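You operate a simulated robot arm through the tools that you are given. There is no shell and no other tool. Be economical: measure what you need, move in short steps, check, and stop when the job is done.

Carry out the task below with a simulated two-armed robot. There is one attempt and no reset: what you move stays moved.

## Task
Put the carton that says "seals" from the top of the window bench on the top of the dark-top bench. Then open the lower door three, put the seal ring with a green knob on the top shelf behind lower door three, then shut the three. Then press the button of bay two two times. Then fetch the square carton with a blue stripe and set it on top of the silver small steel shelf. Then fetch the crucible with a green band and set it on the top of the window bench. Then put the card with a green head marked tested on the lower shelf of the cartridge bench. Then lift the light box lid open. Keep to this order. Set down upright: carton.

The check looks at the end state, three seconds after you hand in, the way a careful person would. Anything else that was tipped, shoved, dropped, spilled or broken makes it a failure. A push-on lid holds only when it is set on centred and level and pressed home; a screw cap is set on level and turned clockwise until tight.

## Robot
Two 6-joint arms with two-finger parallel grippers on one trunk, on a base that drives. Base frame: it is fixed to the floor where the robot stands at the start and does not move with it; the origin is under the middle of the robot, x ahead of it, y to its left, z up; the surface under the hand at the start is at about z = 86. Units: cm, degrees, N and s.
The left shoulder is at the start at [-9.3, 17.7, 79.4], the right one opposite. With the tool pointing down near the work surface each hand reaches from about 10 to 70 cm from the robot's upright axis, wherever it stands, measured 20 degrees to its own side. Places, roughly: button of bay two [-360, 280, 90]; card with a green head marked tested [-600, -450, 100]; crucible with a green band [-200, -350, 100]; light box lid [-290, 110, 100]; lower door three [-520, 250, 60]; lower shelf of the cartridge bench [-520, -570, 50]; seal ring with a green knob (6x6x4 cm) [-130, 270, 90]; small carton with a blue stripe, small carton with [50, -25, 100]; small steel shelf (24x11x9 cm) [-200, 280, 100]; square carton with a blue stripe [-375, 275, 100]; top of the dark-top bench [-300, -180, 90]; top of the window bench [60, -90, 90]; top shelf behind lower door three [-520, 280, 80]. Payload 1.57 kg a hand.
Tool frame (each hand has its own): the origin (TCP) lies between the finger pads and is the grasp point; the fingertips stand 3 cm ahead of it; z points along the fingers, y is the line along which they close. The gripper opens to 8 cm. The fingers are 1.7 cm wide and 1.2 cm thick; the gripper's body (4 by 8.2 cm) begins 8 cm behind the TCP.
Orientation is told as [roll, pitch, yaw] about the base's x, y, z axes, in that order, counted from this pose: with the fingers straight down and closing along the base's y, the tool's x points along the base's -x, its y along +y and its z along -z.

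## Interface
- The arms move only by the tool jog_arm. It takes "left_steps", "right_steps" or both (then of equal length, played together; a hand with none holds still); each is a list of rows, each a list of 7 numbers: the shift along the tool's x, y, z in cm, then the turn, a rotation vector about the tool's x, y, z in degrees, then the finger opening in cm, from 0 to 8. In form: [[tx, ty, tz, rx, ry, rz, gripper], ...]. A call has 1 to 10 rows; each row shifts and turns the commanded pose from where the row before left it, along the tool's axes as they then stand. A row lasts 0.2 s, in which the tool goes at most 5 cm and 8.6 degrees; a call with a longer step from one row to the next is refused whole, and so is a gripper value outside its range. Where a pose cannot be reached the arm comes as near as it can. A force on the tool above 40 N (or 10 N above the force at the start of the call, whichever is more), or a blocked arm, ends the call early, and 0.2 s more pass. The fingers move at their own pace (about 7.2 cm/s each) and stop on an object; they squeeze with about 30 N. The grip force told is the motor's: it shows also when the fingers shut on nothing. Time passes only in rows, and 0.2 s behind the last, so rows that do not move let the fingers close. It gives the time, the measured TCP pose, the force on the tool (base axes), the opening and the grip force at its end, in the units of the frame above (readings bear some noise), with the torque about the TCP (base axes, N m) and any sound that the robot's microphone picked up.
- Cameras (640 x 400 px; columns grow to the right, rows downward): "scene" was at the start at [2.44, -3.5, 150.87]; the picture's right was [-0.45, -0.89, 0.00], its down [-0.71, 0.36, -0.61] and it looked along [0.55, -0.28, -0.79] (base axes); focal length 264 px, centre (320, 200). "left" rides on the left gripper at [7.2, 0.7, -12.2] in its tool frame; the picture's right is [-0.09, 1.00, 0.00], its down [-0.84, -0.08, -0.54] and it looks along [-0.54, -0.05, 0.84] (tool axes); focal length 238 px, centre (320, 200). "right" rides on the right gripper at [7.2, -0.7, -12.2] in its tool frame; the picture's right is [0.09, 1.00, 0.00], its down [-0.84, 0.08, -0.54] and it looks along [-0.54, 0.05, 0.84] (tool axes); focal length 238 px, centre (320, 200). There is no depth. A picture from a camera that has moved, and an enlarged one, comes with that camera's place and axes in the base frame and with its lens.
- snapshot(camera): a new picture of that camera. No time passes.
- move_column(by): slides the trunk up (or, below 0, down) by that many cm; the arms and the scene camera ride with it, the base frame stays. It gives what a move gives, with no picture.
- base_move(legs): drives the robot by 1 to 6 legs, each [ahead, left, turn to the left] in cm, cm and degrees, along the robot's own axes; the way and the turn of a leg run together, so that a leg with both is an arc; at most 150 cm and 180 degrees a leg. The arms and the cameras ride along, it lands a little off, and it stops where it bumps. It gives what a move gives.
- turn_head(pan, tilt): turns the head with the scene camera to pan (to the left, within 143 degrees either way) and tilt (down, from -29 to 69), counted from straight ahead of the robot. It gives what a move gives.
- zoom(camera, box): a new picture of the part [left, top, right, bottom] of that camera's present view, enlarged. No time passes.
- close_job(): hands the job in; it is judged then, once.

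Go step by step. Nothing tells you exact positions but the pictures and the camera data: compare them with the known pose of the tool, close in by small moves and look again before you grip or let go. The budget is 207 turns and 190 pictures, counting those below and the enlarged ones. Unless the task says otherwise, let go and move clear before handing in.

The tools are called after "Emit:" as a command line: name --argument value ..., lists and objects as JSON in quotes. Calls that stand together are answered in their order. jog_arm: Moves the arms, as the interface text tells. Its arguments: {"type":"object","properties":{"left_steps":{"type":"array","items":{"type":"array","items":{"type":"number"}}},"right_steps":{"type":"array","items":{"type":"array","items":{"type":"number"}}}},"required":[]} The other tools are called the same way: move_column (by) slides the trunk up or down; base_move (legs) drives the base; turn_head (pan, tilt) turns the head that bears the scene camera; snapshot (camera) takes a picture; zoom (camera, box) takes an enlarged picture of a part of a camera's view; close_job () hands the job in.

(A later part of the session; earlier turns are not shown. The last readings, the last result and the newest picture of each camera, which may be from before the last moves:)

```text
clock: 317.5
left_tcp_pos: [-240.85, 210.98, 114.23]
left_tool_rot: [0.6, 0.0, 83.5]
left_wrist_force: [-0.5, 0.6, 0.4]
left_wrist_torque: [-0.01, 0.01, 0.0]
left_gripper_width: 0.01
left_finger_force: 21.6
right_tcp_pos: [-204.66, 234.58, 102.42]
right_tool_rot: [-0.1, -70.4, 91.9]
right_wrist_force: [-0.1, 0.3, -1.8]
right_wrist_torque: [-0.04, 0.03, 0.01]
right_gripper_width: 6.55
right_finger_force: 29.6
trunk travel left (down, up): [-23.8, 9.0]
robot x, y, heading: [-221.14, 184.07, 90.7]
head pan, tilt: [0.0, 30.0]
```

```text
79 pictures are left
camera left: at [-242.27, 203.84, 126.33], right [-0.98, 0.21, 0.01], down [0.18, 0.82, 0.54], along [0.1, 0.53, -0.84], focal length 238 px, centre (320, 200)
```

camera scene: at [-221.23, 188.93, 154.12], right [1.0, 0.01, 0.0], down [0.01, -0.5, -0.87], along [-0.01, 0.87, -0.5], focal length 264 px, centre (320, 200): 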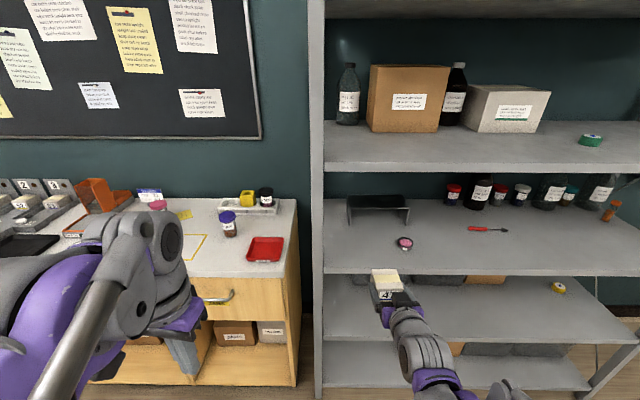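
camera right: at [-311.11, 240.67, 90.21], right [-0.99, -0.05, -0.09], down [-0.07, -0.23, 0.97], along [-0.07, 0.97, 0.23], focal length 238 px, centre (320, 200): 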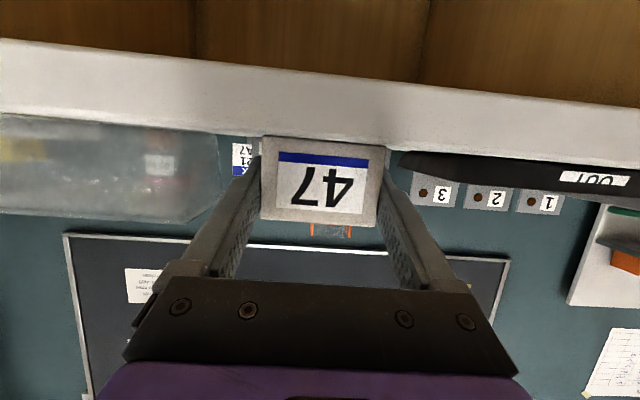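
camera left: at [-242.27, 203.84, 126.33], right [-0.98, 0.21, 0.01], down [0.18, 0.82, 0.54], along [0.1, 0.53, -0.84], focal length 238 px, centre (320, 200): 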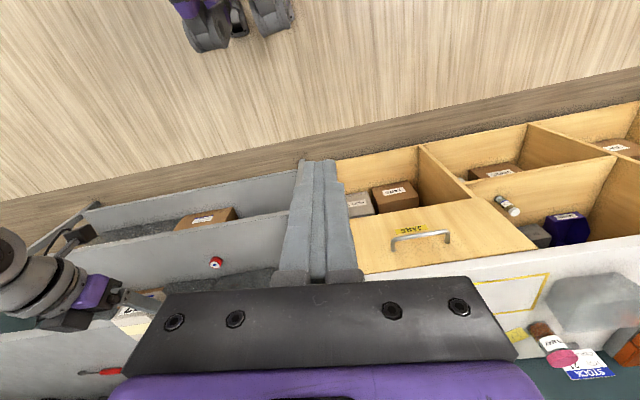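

The small steel shelf (an inverted-U stand) is at px (378, 208). I zoom to locate its top precisely.

Emit:
zoom --camera "scene" --box '[320, 170, 460, 270]'

Emit:
snapshot --camera "right"

```text
4.00 times, centred on (390, 220) of scene
camera zoom: at [-221.23, 188.93, 154.12], right [1.0, 0.01, 0.0], down [0.01, -0.5, -0.87], along [-0.01, 0.87, -0.5], focal length 1057 px, centre (40, 120)
```

zoom: 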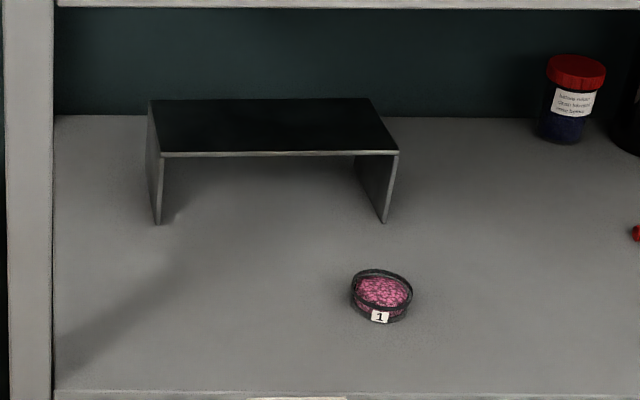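

```text
77 pictures are left
camera right: at [-203.79, 220.73, 99.69], right [-0.99, -0.06, -0.09], down [-0.07, -0.23, 0.97], along [-0.08, 0.97, 0.23], focal length 238 px, centre (320, 200)
```

right: 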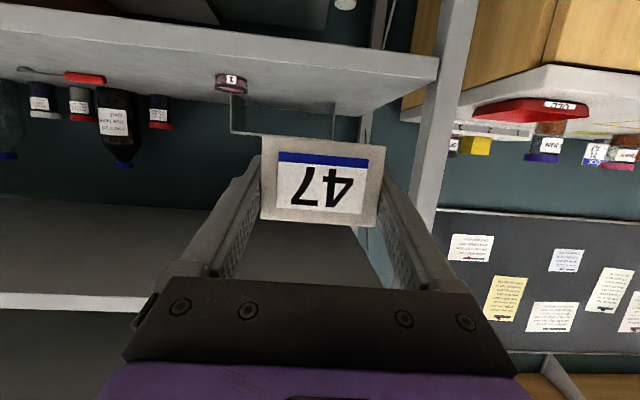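

The steel shelf top spans x -210..-186, y 281..292 at z≈97.5. I drive ahead so the carton enters between the shelves at z≈102.

Emit:
base_move --legs '[[30, -5.5, -1.5]]'

Emit:
turn_head --pan -10 --tilt 38

Emit:
snapshot --camera "scene"

Emit:
snapshot --camera "right"

```text
clock: 319.5
left_tcp_pos: [-234.9, 240.85, 114.09]
left_tool_rot: [0.7, 0.0, 82.0]
left_wrist_force: [-0.1, -0.6, 0.8]
left_wrist_torque: [0.01, 0.0, 0.02]
left_gripper_width: 0.0
left_finger_force: 21.7
right_tcp_pos: [-198.12, 263.58, 102.39]
right_tool_rot: [-0.1, -70.4, 90.5]
right_wrist_force: [-0.3, 0.0, -1.0]
right_wrist_torque: [-0.01, -0.04, 0.01]
right_gripper_width: 6.56
right_finger_force: 30.5
trunk travel left (down, up): [-23.8, 9.0]
robot x, y, heading: [-215.15, 213.31, 89.5]
head pan, tilt: [0.0, 30.0]
```

```text
clock: 320.2
left_tcp_pos: [-234.93, 240.74, 114.17]
left_tool_rot: [0.7, -0.1, 81.9]
left_wrist_force: [-0.2, 0.0, -0.4]
left_wrist_torque: [0.0, 0.02, 0.01]
left_gripper_width: 0.02
left_finger_force: 21.2
right_tcp_pos: [-198.05, 263.68, 102.36]
right_tool_rot: [-0.1, -70.4, 90.5]
right_wrist_force: [-0.2, 0.0, -1.1]
right_wrist_torque: [0.0, -0.04, 0.0]
right_gripper_width: 6.56
right_finger_force: 30.1
trunk travel left (down, up): [-23.8, 9.0]
robot x, y, heading: [-215.6, 213.34, 89.4]
head pan, tilt: [-10.0, 38.0]
```

```text
76 pictures are left
camera scene: at [-214.17, 217.81, 152.9], right [0.98, -0.18, 0.0], down [-0.11, -0.6, -0.79], along [0.14, 0.77, -0.62], focal length 264 px, centre (320, 200)
```

scene: 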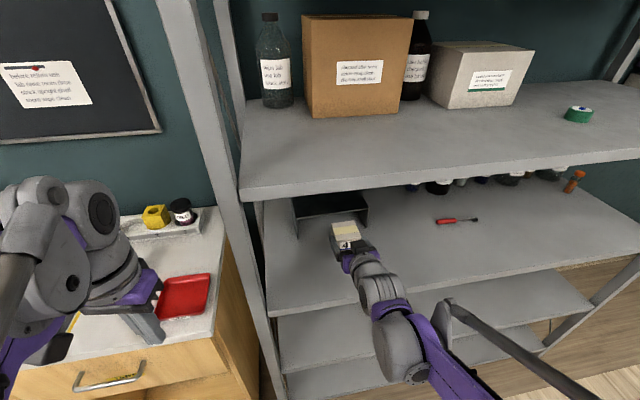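

```text
75 pictures are left
camera right: at [-197.45, 249.73, 99.69], right [-1.0, -0.04, -0.09], down [-0.08, -0.23, 0.97], along [-0.06, 0.97, 0.23], focal length 238 px, centre (320, 200)
```

right: 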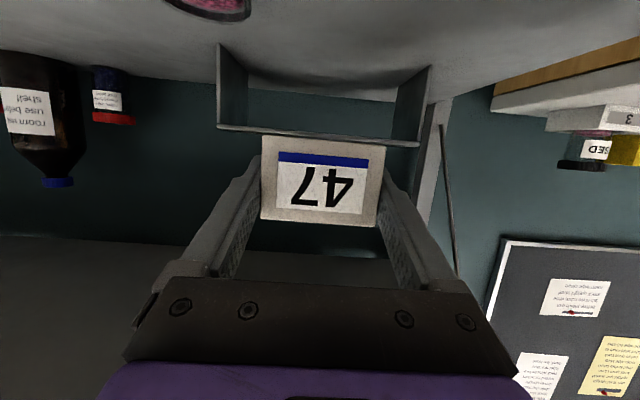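

The shelf top looks about z≈98-99; I raise 1.5 cm and move the carton forward over it.

Emit:
jog_arm --right_steps '[[-1.41, 0, -0.5, 0, 0, 0, 3], [-1.41, 0, 3.96, 0, 0, 0, 3], [-1.41, 0, 3.96, 0, 0, 0, 3], [-1.41, 0, 3.96, 0, 0, 0, 3], [-1.41, 0, 3.96, 0, 0, 0, 3], [-1.41, 0, 3.96, 0, 0, 0, 3], [0, 0, 0, 0, 0, 0, 3]]'

Emit:
snapshot --camera "right"

Emit:
zoom --camera "scene" --box '[250, 170, 450, 320]'

```text
clock: 321.8
left_tcp_pos: [-234.94, 240.87, 114.24]
left_tool_rot: [0.7, 0.1, 82.0]
left_wrist_force: [0.8, -0.4, 0.2]
left_wrist_torque: [0.0, 0.03, 0.02]
left_gripper_width: 0.0
left_finger_force: 21.4
right_tcp_pos: [-198.33, 284.82, 103.85]
right_tool_rot: [-0.2, -70.4, 90.6]
right_wrist_force: [-0.8, 0.3, -1.5]
right_wrist_torque: [0.01, 0.0, -0.01]
right_gripper_width: 6.57
right_finger_force: 29.9
trunk travel left (down, up): [-23.8, 9.0]
robot x, y, heading: [-215.81, 213.5, 89.3]
head pan, tilt: [-10.0, 38.0]
```

```text
74 pictures are left
camera right: at [-197.66, 270.85, 101.2], right [-1.0, -0.04, -0.09], down [-0.08, -0.23, 0.97], along [-0.06, 0.97, 0.23], focal length 238 px, centre (320, 200)
```

right: 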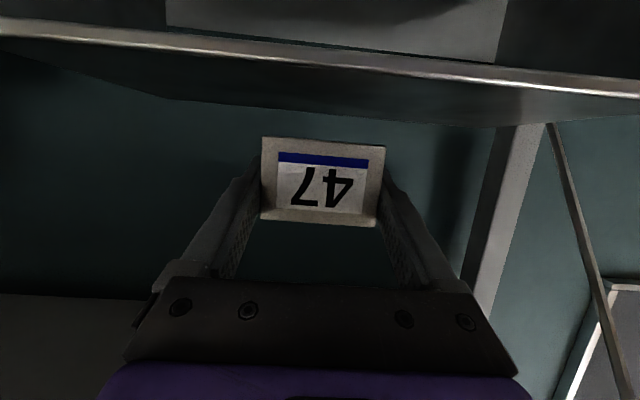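

```text
2.67 times, centred on (350, 245) of scene
camera zoom: at [-214.16, 217.72, 152.89], right [0.98, -0.18, 0.0], down [-0.11, -0.6, -0.79], along [0.14, 0.77, -0.62], focal length 704 px, centre (240, 80)
```

zoom: 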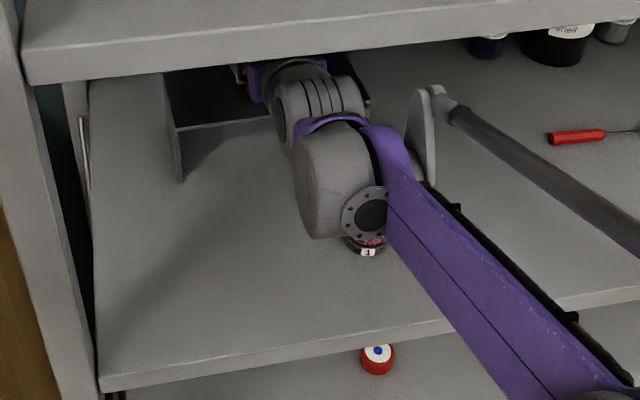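

The carton is over the top with about 3 cm to go. I lower it gently.

Emit:
jog_arm --right_steps '[[0.94, 0, 0.34, 0, 0, 0, 3], [0.94, 0, 0.34, 0, 0, 0, 3], [0.3, 0, 0.1, 0, 0, 0, 3], [0.3, 0, 0.1, 0, 0, 0, 3], [0.3, 0, 0.1, 0, 0, 0, 3], [0, 0, 0, 0, 0, 0, 3]]'

Emit:
snapshot --camera "right"

```text
clock: 323.2
left_tcp_pos: [-234.93, 240.65, 114.21]
left_tool_rot: [0.6, -0.1, 82.0]
left_wrist_force: [1.8, 1.1, 0.7]
left_wrist_torque: [-0.03, -0.01, -0.02]
left_gripper_width: 0.01
left_finger_force: 21.5
right_tcp_pos: [-198.3, 284.35, 101.26]
right_tool_rot: [-0.2, -70.7, 90.6]
right_wrist_force: [1.4, 3.4, 33.8]
right_wrist_torque: [0.09, -0.01, 0.0]
right_gripper_width: 6.56
right_finger_force: 30.4
trunk travel left (down, up): [-23.8, 9.0]
robot x, y, heading: [-215.57, 212.95, 89.4]
head pan, tilt: [-10.0, 38.0]
```

```text
72 pictures are left
camera right: at [-197.62, 270.59, 98.4], right [-1.0, -0.04, -0.09], down [-0.08, -0.24, 0.97], along [-0.06, 0.97, 0.23], focal length 238 px, centre (320, 200)
```

right: 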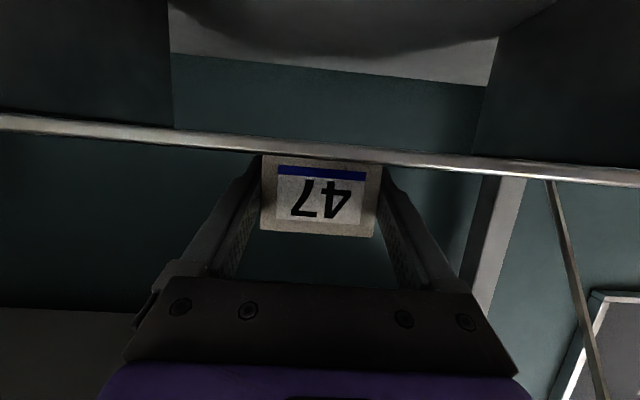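

Resting on the shelf top (34 N). I open and withdraw straight back.

Emit:
jog_arm --right_steps '[[-0.2, 0, 0, 0, 0, 0, 3], [0, 0, 0, 0, 0, 0, 8], [0, 0, 0, 0, 0, 0, 8], [0, 0, -2, 0, 0, 0, 8], [0, 0, -4, 0, 0, 0, 8], [0.5, 0, -4.5, 0, 0, 0, 8], [1, 0, -4.5, 0, 0, 0, 8], [1.2, 0, -4.5, 0, 0, 0, 8], [1.2, 0, -4.5, 0, 0, 0, 8], [0, 0, 0, 0, 0, 0, 8]]'

Emit:
snapshot --camera "right"

Emit:
zoom --camera "scene" --box '[250, 170, 450, 320]'

```text
clock: 325.4
left_tcp_pos: [-234.88, 240.9, 114.2]
left_tool_rot: [0.7, 0.0, 81.9]
left_wrist_force: [-0.2, 0.1, -0.1]
left_wrist_torque: [-0.04, -0.02, 0.02]
left_gripper_width: 0.0
left_finger_force: 21.9
right_tcp_pos: [-198.03, 260.77, 105.17]
right_tool_rot: [-0.1, -70.3, 90.5]
right_wrist_force: [0.0, -0.4, -0.4]
right_wrist_torque: [-0.02, -0.02, -0.02]
right_gripper_width: 7.98
right_finger_force: 0.1
trunk travel left (down, up): [-23.8, 9.0]
robot x, y, heading: [-215.77, 213.37, 89.2]
head pan, tilt: [-10.0, 38.0]
```

```text
71 pictures are left
camera right: at [-197.33, 246.88, 102.53], right [-1.0, -0.04, -0.09], down [-0.08, -0.23, 0.97], along [-0.06, 0.97, 0.23], focal length 238 px, centre (320, 200)
```

right: 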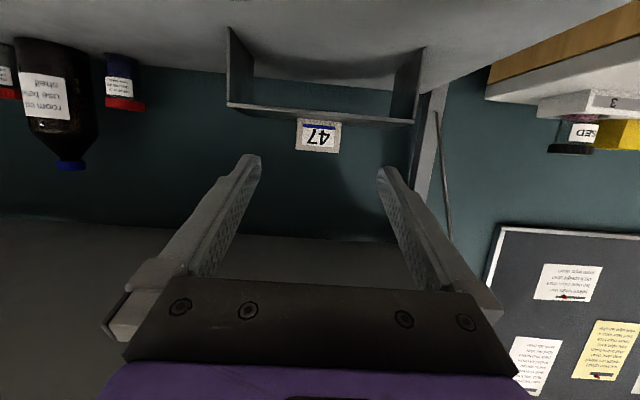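

```text
2.67 times, centred on (350, 245) of scene
camera zoom: at [-214.16, 217.94, 152.89], right [0.98, -0.18, 0.0], down [-0.11, -0.61, -0.79], along [0.14, 0.77, -0.62], focal length 704 px, centre (240, 80)
```

zoom: 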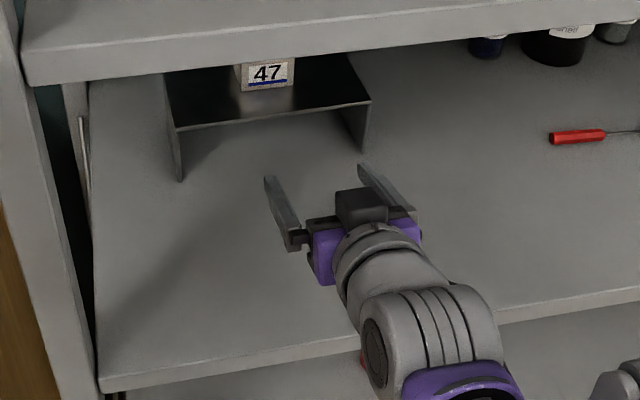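

Carton 47 stands on the steel shelf. Next the crucible: I drive out by the east aisle and south along x≈-50.

Emit:
base_move --legs '[[-28, 0, 1], [0, -150, 0], [0, -17, 0], [-150, 0, 0], [-150, 0, 0], [-140, 0, 0]]'

Emit:
jog_arm --right_steps '[[0, 0, -1, 0, 8, 0, 8], [0, 0, -1, 0, 8, 0, 8], [0, 0, -1, 0, 8, 0, 8], [0, 0, -1, 0, 8, 0, 8], [0, 0, -1, 0, 8, 0, 8], [0, 0, -1, 0, 8, 0, 8], [0, 0, -1, 0, 8, 0, 8], [0, 0, -1, 0, 8, 0, 8], [0, 0, -1, 0, 6, 0, 8], [0, 0, 0, 0, 0, 0, 8]]'

Emit:
turn_head --pan 90 --tilt 25

Emit:
snapshot --camera "scene"

```text
clock: 363.0
left_tcp_pos: [-75.38, -228.18, 114.15]
left_tool_rot: [0.8, 0.1, 80.1]
left_wrist_force: [-0.1, 0.8, -0.7]
left_wrist_torque: [0.0, 0.0, 0.01]
left_gripper_width: 0.0
left_finger_force: 21.9
right_tcp_pos: [-37.73, -209.63, 105.29]
right_tool_rot: [0.0, -70.4, 88.7]
right_wrist_force: [-0.5, 0.0, 0.2]
right_wrist_torque: [0.01, -0.01, -0.03]
right_gripper_width: 8.01
right_finger_force: 0.1
trunk travel left (down, up): [-23.8, 9.0]
robot x, y, heading: [-56.56, -256.19, 87.8]
head pan, tilt: [-10.0, 38.0]
```

```text
clock: 365.2
left_tcp_pos: [-75.35, -228.23, 114.21]
left_tool_rot: [0.7, -0.1, 80.1]
left_wrist_force: [-0.2, -0.2, -0.7]
left_wrist_torque: [-0.02, 0.01, -0.04]
left_gripper_width: 0.0
left_finger_force: 21.3
right_tcp_pos: [-38.05, -214.8, 111.82]
right_tool_rot: [0.0, -0.2, 88.5]
right_wrist_force: [0.4, -0.5, 0.2]
right_wrist_torque: [-0.01, -0.01, -0.02]
right_gripper_width: 8.01
right_finger_force: 0.1
trunk travel left (down, up): [-23.8, 9.0]
robot x, y, heading: [-56.85, -256.22, 87.7]
head pan, tilt: [-10.0, 38.0]
```

```text
clock: 366.9
left_tcp_pos: [-75.37, -228.2, 114.13]
left_tool_rot: [0.8, 0.0, 80.1]
left_wrist_force: [0.1, -0.3, -0.2]
left_wrist_torque: [0.02, 0.01, -0.02]
left_gripper_width: 0.01
left_finger_force: 21.2
right_tcp_pos: [-37.95, -214.68, 111.87]
right_tool_rot: [0.0, -0.4, 88.6]
right_wrist_force: [0.6, 0.2, -0.6]
right_wrist_torque: [-0.01, -0.02, -0.02]
right_gripper_width: 7.99
right_finger_force: 0.0
trunk travel left (down, up): [-23.8, 9.0]
robot x, y, heading: [-56.74, -256.67, 87.5]
head pan, tilt: [90.0, 25.0]
```

```text
69 pictures are left
camera scene: at [-66.42, -259.91, 154.93], right [0.04, 1.0, 0.0], down [0.42, -0.02, -0.91], along [-0.91, 0.04, -0.42], focal length 264 px, centre (320, 200)
```

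scene: 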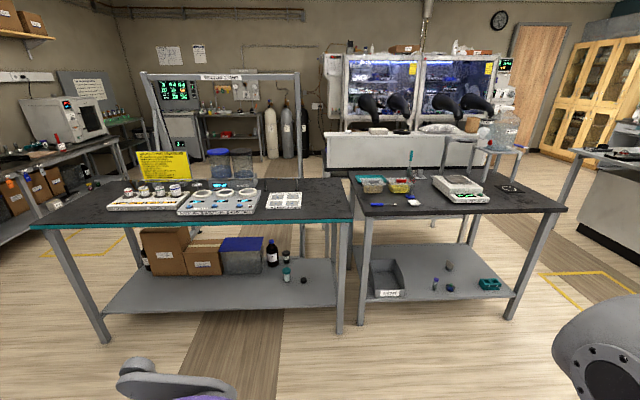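

The crucibles stand on the white tray at the left of the teal-edged bench (≈[-213,-352]). I turn to face it and approach.

Emit:
base_move --legs '[[0, 0, 92], [70, 112, 0]]'

Emit:
turn_head --pan -5 --tilt 35

Emit:
snapshot --camera "scene"

```text
clock: 380.9
left_tcp_pos: [-151.75, -388.43, 114.17]
left_tool_rot: [0.7, 0.1, 173.5]
left_wrist_force: [0.1, 0.0, 0.2]
left_wrist_torque: [-0.02, 0.01, -0.01]
left_gripper_width: 0.01
left_finger_force: 21.5
right_tcp_pos: [-167.27, -352.12, 111.85]
right_tool_rot: [0.0, -0.5, -178.2]
right_wrist_force: [-0.9, -0.2, -0.2]
right_wrist_torque: [-0.02, 0.0, -0.02]
right_gripper_width: 8.01
right_finger_force: 0.0
trunk travel left (down, up): [-23.8, 9.0]
robot x, y, heading: [-125.12, -368.31, -179.2]
head pan, tilt: [90.0, 25.0]
```

```text
clock: 382.6
left_tcp_pos: [-151.51, -388.46, 114.1]
left_tool_rot: [0.7, 0.0, 173.5]
left_wrist_force: [0.7, 0.8, 0.2]
left_wrist_torque: [-0.04, 0.0, 0.01]
left_gripper_width: 0.0
left_finger_force: 20.8
right_tcp_pos: [-167.26, -352.06, 111.86]
right_tool_rot: [0.0, -0.3, -178.1]
right_wrist_force: [-0.4, -0.1, 0.5]
right_wrist_torque: [-0.02, 0.02, -0.01]
right_gripper_width: 8.0
right_finger_force: 0.1
trunk travel left (down, up): [-23.8, 9.0]
robot x, y, heading: [-124.9, -368.32, -179.2]
head pan, tilt: [-5.0, 35.0]
```

```text
68 pictures are left
camera scene: at [-129.71, -367.81, 153.35], right [0.07, 1.0, 0.0], down [0.57, -0.04, -0.82], along [-0.82, 0.06, -0.57], focal length 264 px, centre (320, 200)
```

scene: 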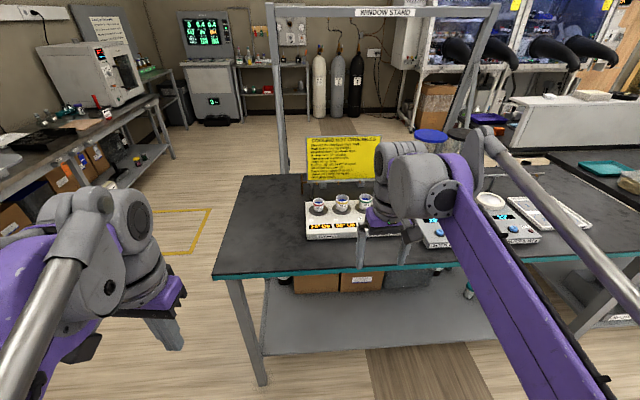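

Emit:
zoom --camera "scene" --box '[290, 120, 410, 250]'

Emit:
snapshot --camera "right"

```text
3.08 times, centred on (350, 185) of scene
camera zoom: at [-129.71, -367.81, 153.35], right [0.07, 1.0, 0.0], down [0.57, -0.04, -0.82], along [-0.82, 0.06, -0.57], focal length 813 px, centre (228, 246)
```

zoom: 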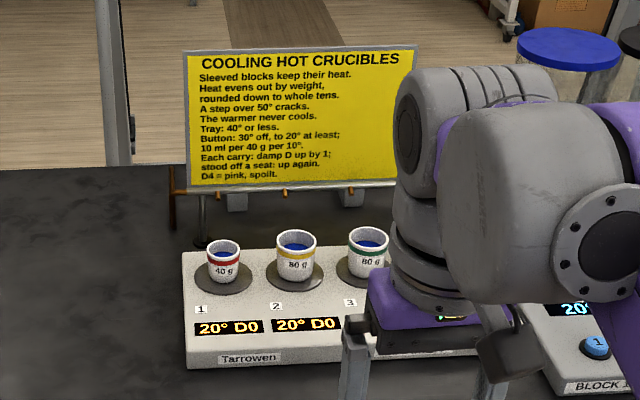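

```text
66 pictures are left
camera right: at [-160.15, -351.13, 123.96], right [0.13, -0.99, 0.0], down [-0.83, -0.11, 0.55], along [-0.54, -0.07, -0.84], focal length 238 px, centre (320, 200)
```

right: 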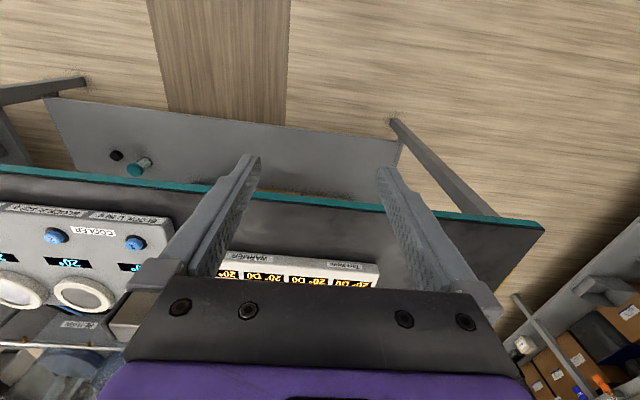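

The green-banded crucible is on seat 3, ≈[-207.6, -345.7], rim z≈100; displays show 20°/D0 so one direct carry is safe. I move closer with the hand high.

Emit:
base_move --legs '[[26, -5, -0.5]]'

Emit:
snapshot --camera "right"

Emit:
zoom --camera "scene" --box '[260, 130, 460, 260]'

```text
clock: 384.5
left_tcp_pos: [-178.06, -383.42, 114.16]
left_tool_rot: [0.7, 0.0, 173.0]
left_wrist_force: [-1.2, 0.6, 0.4]
left_wrist_torque: [0.0, 0.0, 0.0]
left_gripper_width: 0.0
left_finger_force: 21.5
right_tcp_pos: [-193.35, -346.95, 111.73]
right_tool_rot: [0.0, -0.4, -178.4]
right_wrist_force: [-0.2, -0.2, 0.5]
right_wrist_torque: [-0.01, -0.02, 0.0]
right_gripper_width: 8.02
right_finger_force: 0.0
trunk travel left (down, up): [-23.8, 9.0]
robot x, y, heading: [-150.95, -363.77, -179.6]
head pan, tilt: [-5.0, 35.0]
```

```text
65 pictures are left
camera right: at [-186.19, -346.02, 123.95], right [0.12, -0.99, 0.0], down [-0.83, -0.1, 0.55], along [-0.54, -0.06, -0.84], focal length 238 px, centre (320, 200)
```

right: 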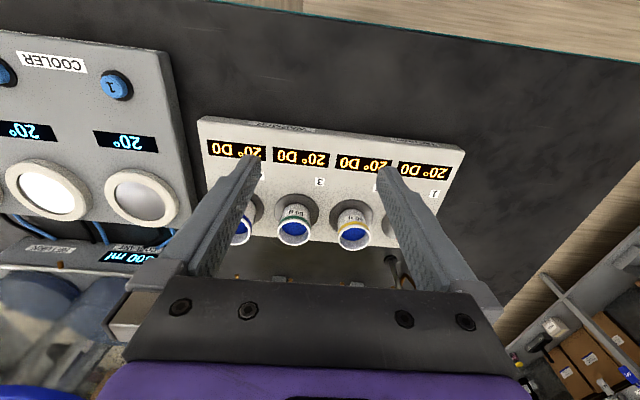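

```text
3.08 times, centred on (360, 195) of scene
camera zoom: at [-155.9, -362.93, 153.35], right [0.08, 1.0, 0.0], down [0.57, -0.05, -0.82], along [-0.82, 0.07, -0.57], focal length 813 px, centre (197, 215)
```

zoom: 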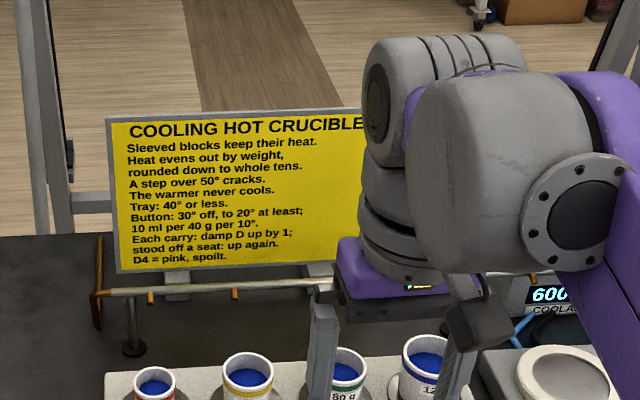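

Four crucibles: red, yellow, green, blue, all 20° D0. The green one's rim centre is ≈[-206.8, -344.8, 100.5]. I move over it.

Emit:
jog_arm --right_steps '[[-4.47, -0.84, 1.5, 0, 0, 0, 6.6], [-4.47, -0.84, 1.5, 0, 0, 0, 6.6], [-4.47, -0.84, 1.5, 0, 0, 0, 6.6], [0, 0, 0, 0, 0, 0, 6.6]]'

Emit:
snapshot --camera "right"

```text
clock: 385.5
left_tcp_pos: [-177.75, -383.41, 114.23]
left_tool_rot: [0.7, 0.0, 173.0]
left_wrist_force: [-0.5, 0.1, 0.4]
left_wrist_torque: [0.01, 0.03, -0.03]
left_gripper_width: 0.0
left_finger_force: 21.2
right_tcp_pos: [-206.82, -345.0, 107.28]
right_tool_rot: [-0.2, -0.4, -178.5]
right_wrist_force: [0.0, 0.7, -0.5]
right_wrist_torque: [0.02, 0.02, -0.02]
right_gripper_width: 6.6
right_finger_force: 0.0
trunk travel left (down, up): [-23.8, 9.0]
robot x, y, heading: [-150.82, -363.43, -179.7]
head pan, tilt: [-5.0, 35.0]
```

```text
63 pictures are left
camera right: at [-199.66, -344.19, 119.47], right [0.12, -0.99, 0.0], down [-0.83, -0.1, 0.55], along [-0.54, -0.06, -0.84], focal length 238 px, centre (320, 200)
```

right: 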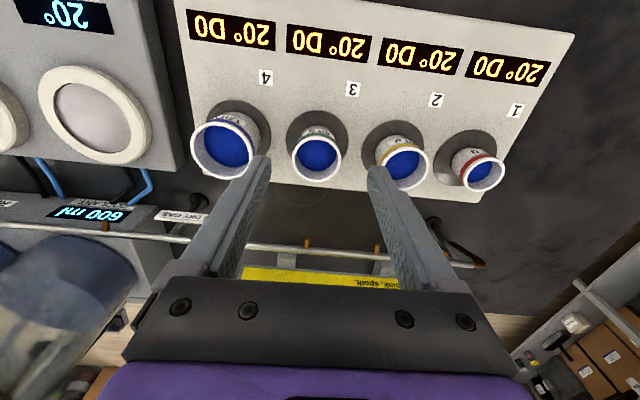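

Centred laterally; I shift 1.3 cm forward and lower to the grip height.

Emit:
jog_arm --right_steps '[[-1.35, -0.2, 2, 0, 0, 0, 6.6], [0, 0, 3, 0, 0, 0, 6.6], [0, 0, 2, 0, 0, 0, 6.6], [0, 0, 0, 0, 0, 0, 6.6]]'

Emit:
snapshot --camera "right"

Emit:
zoom --camera "scene" --box '[280, 200, 440, 300]'

```text
clock: 386.5
left_tcp_pos: [-177.88, -383.42, 114.22]
left_tool_rot: [0.8, 0.1, 173.0]
left_wrist_force: [-0.2, 0.1, -1.0]
left_wrist_torque: [0.01, 0.0, 0.0]
left_gripper_width: 0.0
left_finger_force: 21.2
right_tcp_pos: [-208.3, -344.72, 100.57]
right_tool_rot: [0.0, -0.4, -178.6]
right_wrist_force: [0.2, 0.1, 0.0]
right_wrist_torque: [-0.01, 0.0, -0.01]
right_gripper_width: 6.63
right_finger_force: 0.1
trunk travel left (down, up): [-23.8, 9.0]
robot x, y, heading: [-151.01, -363.74, -179.5]
head pan, tilt: [-5.0, 35.0]
```

```text
62 pictures are left
camera right: at [-201.1, -343.7, 112.6], right [0.12, -0.99, 0.0], down [-0.83, -0.1, 0.55], along [-0.54, -0.06, -0.84], focal length 238 px, centre (320, 200)
```

right: 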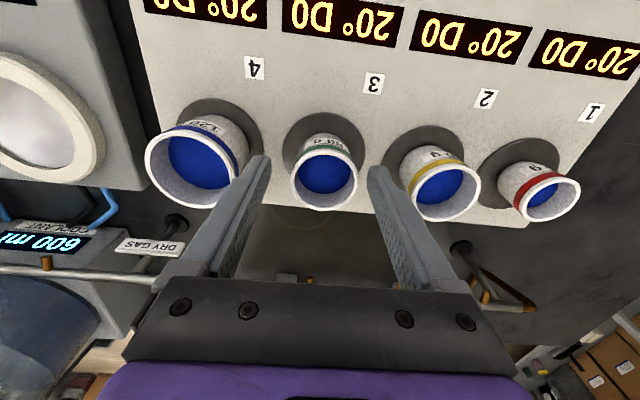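

```text
4.00 times, centred on (360, 250) of scene
camera zoom: at [-155.85, -362.94, 153.35], right [0.08, 1.0, 0.0], down [0.57, -0.05, -0.82], along [-0.82, 0.07, -0.57], focal length 1057 px, centre (160, 0)
```

zoom: 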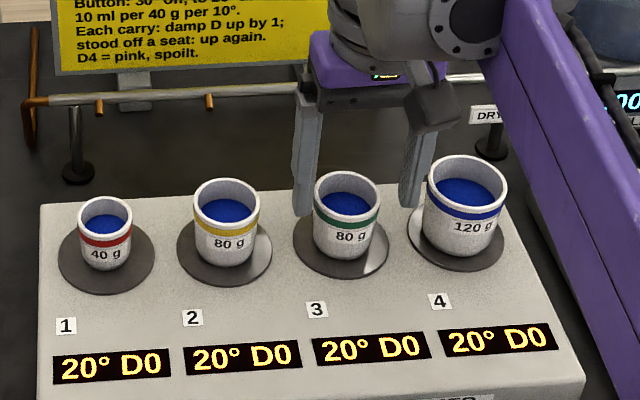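

Fingers straddle the green crucible, with the blue one near; I narrow slightly, nudge 0.3 cm away from it, descend and grip.

Emit:
jog_arm --right_steps '[[0, 0.3, 0, 0, 0, 0, 6.2], [0, 0, 1.2, 0, 0, 0, 6.2], [0, 0, 1.2, 0, 0, 0, 6.2], [0, 0, 0.8, 0, 0, 0, 6.2], [0, 0, 0, 0, 0, 0, 6.2]]'

Emit:
snapshot --camera "right"

Emit:
zoom --camera "scene" --box '[280, 200, 440, 300]'

```text
clock: 387.7
left_tcp_pos: [-177.91, -383.5, 114.12]
left_tool_rot: [0.7, 0.0, 173.0]
left_wrist_force: [-0.4, 0.4, -0.2]
left_wrist_torque: [-0.01, 0.03, -0.04]
left_gripper_width: 0.0
left_finger_force: 22.2
right_tcp_pos: [-208.17, -344.78, 97.11]
right_tool_rot: [-0.1, -0.3, -178.6]
right_wrist_force: [-0.1, -0.4, -0.1]
right_wrist_torque: [0.0, -0.02, -0.01]
right_gripper_width: 6.17
right_finger_force: 0.1
trunk travel left (down, up): [-23.8, 9.0]
robot x, y, heading: [-150.6, -363.47, -179.7]
head pan, tilt: [-5.0, 35.0]
```

```text
60 pictures are left
camera right: at [-201.07, -343.87, 109.28], right [0.12, -0.99, 0.0], down [-0.83, -0.1, 0.55], along [-0.54, -0.06, -0.84], focal length 238 px, centre (320, 200)
```

right: 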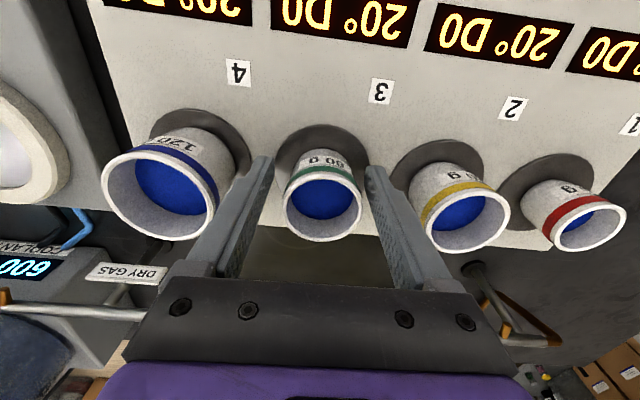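

```text
4.00 times, centred on (360, 250) of scene
camera zoom: at [-155.87, -362.94, 153.35], right [0.08, 1.0, 0.0], down [0.57, -0.05, -0.82], along [-0.82, 0.07, -0.57], focal length 1057 px, centre (160, 0)
```

zoom: 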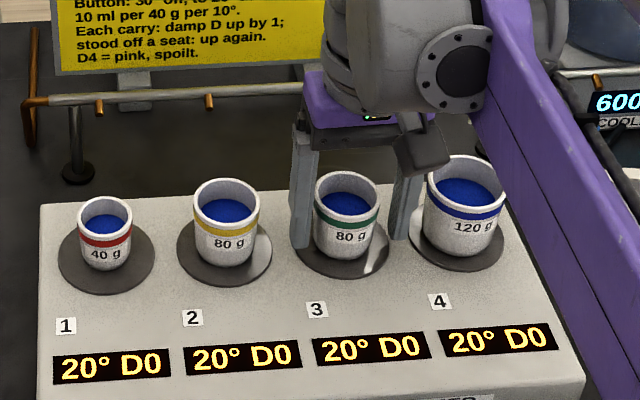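

Good flank. I close on it.

Emit:
jog_arm --right_steps '[[0, 0, 0, 0, 0, 0, 2], [0, 0, 0, 0, 0, 0, 2], [0, 0, 0, 0, 0, 0, 2], [0, 0, -1, 0, 0, 0, 2], [0, 0, -1, 0, 0, 0, 2], [0, 0, 0, 0, 0, 0, 2]]'

Emit:
snapshot --camera "right"

```text
clock: 389.1
left_tcp_pos: [-178.02, -383.45, 114.16]
left_tool_rot: [0.7, 0.0, 173.1]
left_wrist_force: [-0.1, 0.6, 0.4]
left_wrist_torque: [0.01, -0.01, 0.05]
left_gripper_width: 0.0
left_finger_force: 21.1
right_tcp_pos: [-208.26, -344.83, 99.23]
right_tool_rot: [-0.1, -0.4, -178.6]
right_wrist_force: [0.0, 0.2, -1.3]
right_wrist_torque: [0.01, -0.01, 0.02]
right_gripper_width: 4.7
right_finger_force: 30.2
trunk travel left (down, up): [-23.8, 9.0]
robot x, y, heading: [-151.24, -363.76, -179.7]
head pan, tilt: [-5.0, 35.0]
```

```text
58 pictures are left
camera right: at [-201.14, -343.94, 111.35], right [0.12, -0.99, 0.0], down [-0.83, -0.1, 0.55], along [-0.54, -0.06, -0.84], focal length 238 px, centre (320, 200)
```

right: 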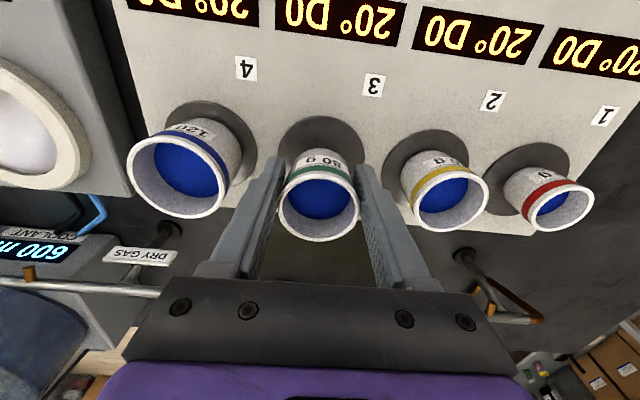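

The crucible is held level. I lift it clear and drive it to the window bench.

Emit:
jog_arm --right_steps '[[0, 0, -3, 0, 0, 0, 2], [0, 0, -3, 0, 0, 0, 2], [0, 0, -3, 0, 0, 0, 2], [0, 0, -3, 0, 0, 0, 2], [3, 0, 0, 0, 0, 0, 2], [4, 0, 0, 0, 0, 0, 2], [4, 0, 0, 0, 0, 0, 2], [0, 0, 0, 0, 0, 0, 2]]'

Emit:
base_move --legs '[[-80, 0, 0], [0, -130, 0], [0, -135, 0], [0, 0, 180], [40, 30, 0]]'

Emit:
turn_head --pan 0 --tilt 42

Emit:
snapshot --camera "scene"

Emit:
snapshot --camera "right"

```text
clock: 390.9
left_tcp_pos: [-178.02, -383.4, 114.17]
left_tool_rot: [0.7, -0.1, 173.0]
left_wrist_force: [0.0, 0.2, -0.3]
left_wrist_torque: [-0.01, -0.01, 0.03]
left_gripper_width: 0.01
left_finger_force: 21.3
right_tcp_pos: [-196.52, -344.59, 110.44]
right_tool_rot: [0.0, -0.3, -178.6]
right_wrist_force: [-0.2, 0.3, -1.7]
right_wrist_torque: [0.04, -0.04, -0.01]
right_gripper_width: 4.67
right_finger_force: 30.4
right hand out of reach, approached as far as the arm can: row 4
trunk travel left (down, up): [-23.8, 9.0]
robot x, y, heading: [-150.67, -363.53, -179.6]
head pan, tilt: [-5.0, 35.0]
```

```text
clock: 429.0
left_tcp_pos: [13.14, -47.59, 114.08]
left_tool_rot: [0.6, -0.1, -15.0]
left_wrist_force: [0.5, 0.2, 0.1]
left_wrist_torque: [0.01, 0.0, 0.02]
left_gripper_width: 0.03
left_finger_force: 21.7
right_tcp_pos: [26.16, -88.77, 110.55]
right_tool_rot: [0.0, -0.4, -6.5]
right_wrist_force: [-0.1, -0.3, -0.7]
right_wrist_torque: [0.02, 0.0, -0.02]
right_gripper_width: 4.7
right_finger_force: 30.1
trunk travel left (down, up): [-23.8, 9.0]
robot x, y, heading: [-16.73, -63.58, -7.7]
head pan, tilt: [-5.0, 35.0]
```

```text
clock: 429.7
left_tcp_pos: [13.18, -47.63, 114.26]
left_tool_rot: [0.7, 0.1, -15.0]
left_wrist_force: [-0.5, -0.4, 0.0]
left_wrist_torque: [0.02, -0.01, 0.02]
left_gripper_width: 0.0
left_finger_force: 21.3
right_tcp_pos: [26.15, -88.69, 110.51]
right_tool_rot: [-0.1, -0.3, -6.5]
right_wrist_force: [-0.3, 0.6, -0.8]
right_wrist_torque: [0.02, 0.02, -0.01]
right_gripper_width: 4.68
right_finger_force: 29.5
trunk travel left (down, up): [-23.8, 9.0]
robot x, y, heading: [-16.47, -63.74, -7.4]
head pan, tilt: [0.0, 42.0]
```

```text
57 pictures are left
camera scene: at [-12.25, -64.25, 152.3], right [-0.13, -0.99, 0.0], down [-0.66, 0.09, -0.74], along [0.74, -0.1, -0.67], focal length 264 px, centre (320, 200)
```

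scene: 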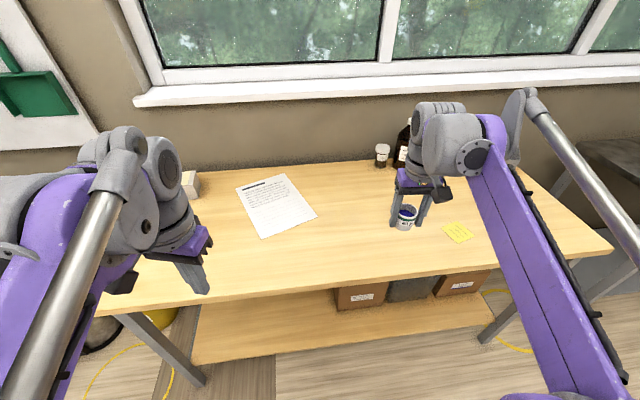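

```text
56 pictures are left
camera right: at [18.77, -88.55, 122.64], right [0.02, 1.0, 0.0], down [0.84, -0.02, 0.55], along [0.55, -0.01, -0.84], focal length 238 px, centre (320, 200)
```

right: 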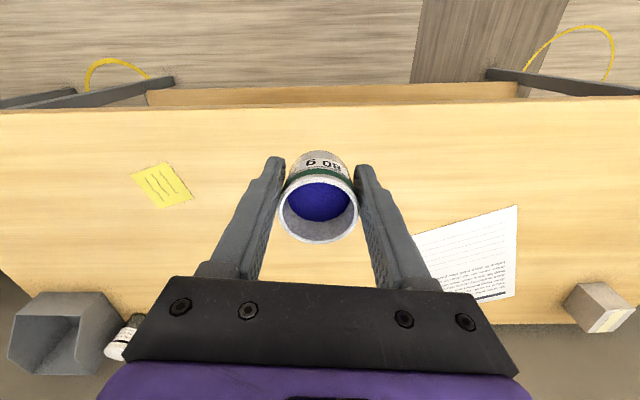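

Bench is clear here. I move the crucible inward 16 cm and lower.

Emit:
jog_arm --right_steps '[[-3.97, 0.45, 0, 0, 0, 0, 2], [-3.97, 0.45, 0, 0, 0, 0, 2], [-3.97, 0.45, 0, 0, 0, 0, 2], [-3.97, 0.45, 0, 0, 0, 0, 2], [0, 0, 4, 0, 0, 0, 2], [0, 0, 4, 0, 0, 0, 2], [0, 0, 4, 0, 0, 0, 2], [0, 0, 4, 0, 0, 0, 2], [0, 0, 2, 0, 0, 0, 2], [0, 0, 0, 0, 0, 0, 2]]'

Emit:
jog_arm --right_steps '[[0, 0, 0.4, 0, 0, 0, 2], [0, 0, 0.4, 0, 0, 0, 2], [0, 0, 0.4, 0, 0, 0, 2], [0, 0, 0.3, 0, 0, 0, 2], [0, 0, 0, 0, 0, 0, 2]]'

Emit:
snapshot --camera "right"

```text
clock: 431.9
left_tcp_pos: [13.13, -47.65, 114.2]
left_tool_rot: [0.7, -0.1, -15.0]
left_wrist_force: [0.1, 0.6, 0.4]
left_wrist_torque: [-0.03, 0.02, 0.03]
left_gripper_width: 0.01
left_finger_force: 21.6
right_tcp_pos: [39.26, -88.38, 90.53]
right_tool_rot: [-0.1, -0.3, -6.5]
right_wrist_force: [-0.7, -0.2, -1.8]
right_wrist_torque: [-0.02, 0.02, 0.02]
right_gripper_width: 4.64
right_finger_force: 29.7
right hand out of reach, approached as far as the arm can: row 3, 4
trunk travel left (down, up): [-23.8, 9.0]
robot x, y, heading: [-16.39, -63.61, -7.4]
head pan, tilt: [0.0, 42.0]
```

```text
clock: 433.1
left_tcp_pos: [12.98, -47.67, 114.12]
left_tool_rot: [0.7, -0.1, -14.9]
left_wrist_force: [-0.1, -0.6, 0.5]
left_wrist_torque: [0.02, -0.01, 0.02]
left_gripper_width: 0.0
left_finger_force: 21.8
right_tcp_pos: [39.07, -88.44, 89.09]
right_tool_rot: [-0.1, -0.3, -6.5]
right_wrist_force: [-0.8, -2.4, 20.0]
right_wrist_torque: [-0.06, -0.15, -0.01]
right_gripper_width: 4.6
right_finger_force: 30.7
trunk travel left (down, up): [-23.8, 9.0]
robot x, y, heading: [-16.4, -63.66, -7.4]
head pan, tilt: [0.0, 42.0]
```

```text
55 pictures are left
camera right: at [31.65, -88.2, 101.2], right [0.02, 1.0, 0.0], down [0.84, -0.02, 0.55], along [0.55, -0.01, -0.84], focal length 238 px, centre (320, 200)
```

right: 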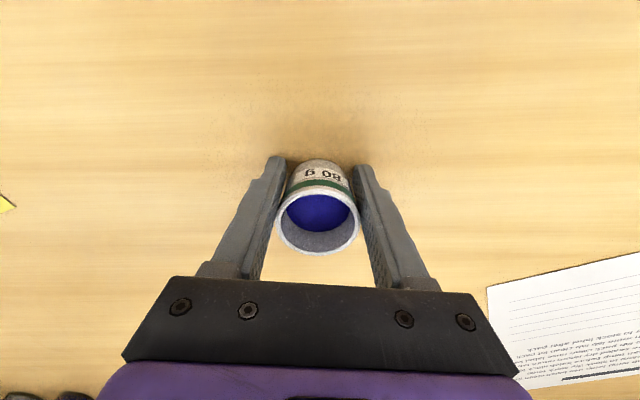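

Contact. I open and lift straight up.

Emit:
jog_arm --right_steps '[[0, 0, 0, 0, 0, 0, 6.6], [0, 0, 0, 0, 0, 0, 6.6], [0, 0, -2, 0, 0, 0, 6.6], [0, 0, -3, 0, 0, 0, 6.6], [0, 0, -4, 0, 0, 0, 6.6], [0, 0, -4, 0, 0, 0, 6.6], [0, 0, -4, 0, 0, 0, 6.6], [0, 0, -4, 0, 0, 0, 6.6], [0, 0, 0, 0, 0, 0, 6.6]]'

Emit:
snapshot --camera "right"

```text
clock: 435.1
left_tcp_pos: [13.22, -47.58, 114.15]
left_tool_rot: [0.7, 0.1, -14.9]
left_wrist_force: [0.1, 0.0, 0.3]
left_wrist_torque: [-0.01, -0.02, 0.01]
left_gripper_width: 0.0
left_finger_force: 21.1
right_tcp_pos: [38.62, -88.48, 108.95]
right_tool_rot: [-0.1, -0.3, -6.5]
right_wrist_force: [0.0, 0.6, 0.8]
right_wrist_torque: [0.01, 0.01, -0.04]
right_gripper_width: 6.59
right_finger_force: 0.0
right hand out of reach, approached as far as the arm can: row 8
trunk travel left (down, up): [-23.8, 9.0]
robot x, y, heading: [-16.51, -63.26, -7.5]
head pan, tilt: [0.0, 42.0]
```

```text
54 pictures are left
camera right: at [31.26, -88.38, 121.03], right [0.02, 1.0, 0.0], down [0.84, -0.02, 0.55], along [0.55, -0.01, -0.84], focal length 238 px, centre (320, 200)
```

right: 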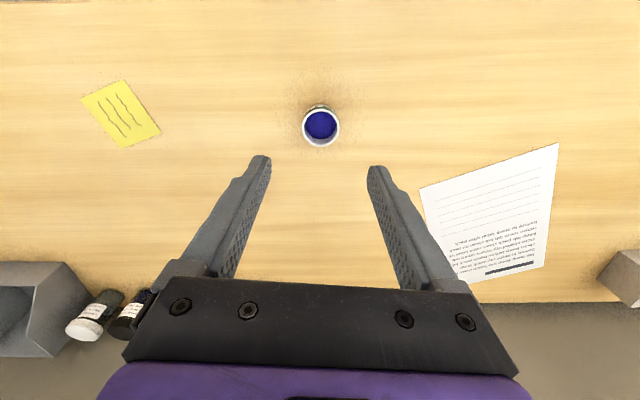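

The crucible stands upright on the window bench. Now for the card; I fold the right hand in and drive west by the aisle, then face south.

Emit:
jog_arm --right_steps '[[4, 0, 0, 0, 0, 0, 6.6], [4, 0, 0, 0, 0, 0, 6.6], [4, 0, 0, 0, 0, 0, 6.6], [4, 0.5, 0, 0, 0, 0, 6.6], [4, 0.5, 0, 0, 0, 0, 6.6], [0, 0, 0, 0, 0, 0, 6.6]]'

Emit:
base_move --legs '[[-30, 10, 7.5], [-150, 0, 0], [-150, 0, 0], [-45, 0, 0], [0, 0, -90], [100, 0, 0]]'

Emit:
turn_head --pan -15 --tilt 15

Emit:
snapshot --camera "scene"

```text
clock: 436.5
left_tcp_pos: [13.19, -47.67, 114.24]
left_tool_rot: [0.7, -0.1, -15.0]
left_wrist_force: [-1.0, -0.1, 0.4]
left_wrist_torque: [0.0, 0.02, -0.02]
left_gripper_width: 0.01
left_finger_force: 21.2
right_tcp_pos: [19.14, -85.37, 108.83]
right_tool_rot: [-0.1, -0.1, -6.5]
right_wrist_force: [0.8, 1.4, -0.5]
right_wrist_torque: [0.0, 0.0, -0.02]
right_gripper_width: 6.58
right_finger_force: 0.0
trunk travel left (down, up): [-23.8, 9.0]
robot x, y, heading: [-16.53, -63.47, -7.4]
head pan, tilt: [0.0, 42.0]
```

```text
clock: 463.7
left_tcp_pos: [-368.87, -179.99, 114.32]
left_tool_rot: [0.7, 0.0, -95.3]
left_wrist_force: [1.0, -0.4, 0.3]
left_wrist_torque: [-0.04, -0.02, -0.04]
left_gripper_width: 0.0
left_finger_force: 21.0
right_tcp_pos: [-405.1, -192.14, 108.71]
right_tool_rot: [0.0, -0.4, -86.7]
right_wrist_force: [0.4, -0.6, -0.1]
right_wrist_torque: [0.02, 0.0, -0.03]
right_gripper_width: 6.61
right_finger_force: 0.2
trunk travel left (down, up): [-23.8, 9.0]
robot x, y, heading: [-389.68, -153.9, -87.8]
head pan, tilt: [0.0, 42.0]
```

```text
clock: 464.6
left_tcp_pos: [-368.89, -180.01, 114.3]
left_tool_rot: [0.7, 0.0, -95.3]
left_wrist_force: [-0.2, -0.9, -0.1]
left_wrist_torque: [0.01, 0.02, -0.01]
left_gripper_width: 0.0
left_finger_force: 20.4
right_tcp_pos: [-405.14, -192.1, 108.73]
right_tool_rot: [-0.2, -0.4, -86.8]
right_wrist_force: [0.5, -1.0, 0.9]
right_wrist_torque: [0.02, 0.0, 0.01]
right_gripper_width: 6.6
right_finger_force: 0.0
trunk travel left (down, up): [-23.8, 9.0]
robot x, y, heading: [-389.68, -153.49, -87.8]
head pan, tilt: [-15.0, 15.0]
```

```text
53 pictures are left
camera scene: at [-392.02, -158.77, 156.54], right [-0.98, 0.22, 0.0], down [0.06, 0.25, -0.97], along [-0.21, -0.94, -0.26], focal length 264 px, centre (320, 200)
```

scene: 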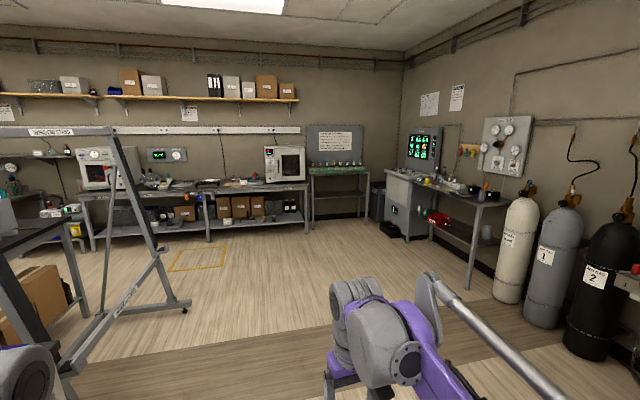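

The cartridge bench is the green-topped table ahead (≈[-510,-563]); the card should be on the right wall bench (≈[-600,-450]). I drive closer.

Emit:
base_move --legs '[[130, -30, 0], [130, -30, 0], [0, 0, -90], [40, 20, 0]]'

Emit:
turn_head --pan 5 --tilt 28

Emit:
snapshot --camera "scene"

```text
clock: 484.0
left_tcp_pos: [-496.98, -466.06, 114.12]
left_tool_rot: [0.7, 0.0, 176.1]
left_wrist_force: [-0.1, 1.2, 0.1]
left_wrist_torque: [-0.02, 0.03, -0.01]
left_gripper_width: 0.01
left_finger_force: 20.8
right_tcp_pos: [-509.98, -430.15, 108.79]
right_tool_rot: [0.0, -0.4, -175.4]
right_wrist_force: [-0.2, 0.2, 0.0]
right_wrist_torque: [-0.02, 0.0, 0.01]
right_gripper_width: 6.61
right_finger_force: 0.3
trunk travel left (down, up): [-23.8, 9.0]
robot x, y, heading: [-470.91, -444.92, -176.6]
head pan, tilt: [-15.0, 15.0]
```

```text
clock: 484.8
left_tcp_pos: [-496.98, -466.06, 114.22]
left_tool_rot: [0.7, 0.0, 176.0]
left_wrist_force: [-0.3, 0.2, -0.3]
left_wrist_torque: [-0.03, -0.01, -0.01]
left_gripper_width: 0.01
left_finger_force: 21.0
right_tcp_pos: [-509.85, -430.13, 108.91]
right_tool_rot: [-0.1, -0.4, -175.3]
right_wrist_force: [0.7, 0.1, 0.6]
right_wrist_torque: [-0.02, -0.02, 0.0]
right_gripper_width: 6.59
right_finger_force: 0.0
trunk travel left (down, up): [-23.8, 9.0]
robot x, y, heading: [-471.23, -444.54, -176.3]
head pan, tilt: [5.0, 28.0]
```

```text
52 pictures are left
camera scene: at [-476.19, -445.93, 154.45], right [-0.15, 0.99, 0.0], down [0.46, 0.07, -0.88], along [-0.87, -0.13, -0.47], focal length 264 px, centre (320, 200)
```

scene: 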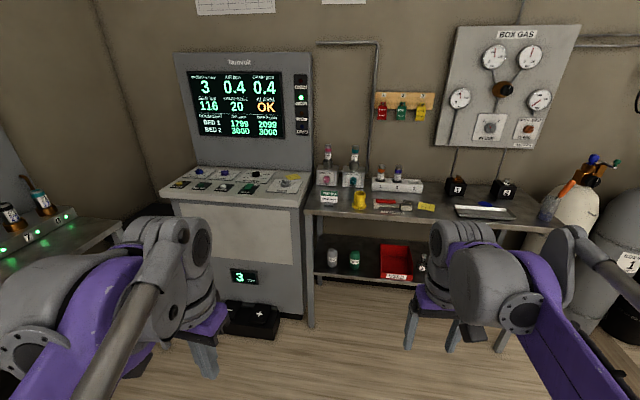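

Emit:
zoom --camera "scene" --box '[300, 80, 460, 220]'

```text
2.86 times, centred on (380, 150) of scene
camera zoom: at [-476.19, -445.93, 154.45], right [-0.15, 0.99, 0.0], down [0.46, 0.07, -0.88], along [-0.87, -0.13, -0.47], focal length 755 px, centre (149, 343)
```

zoom: 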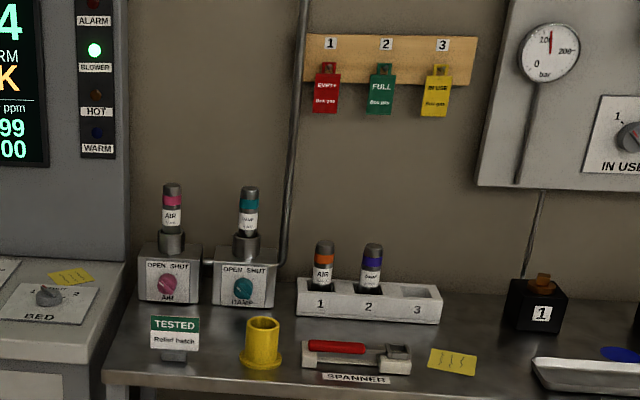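

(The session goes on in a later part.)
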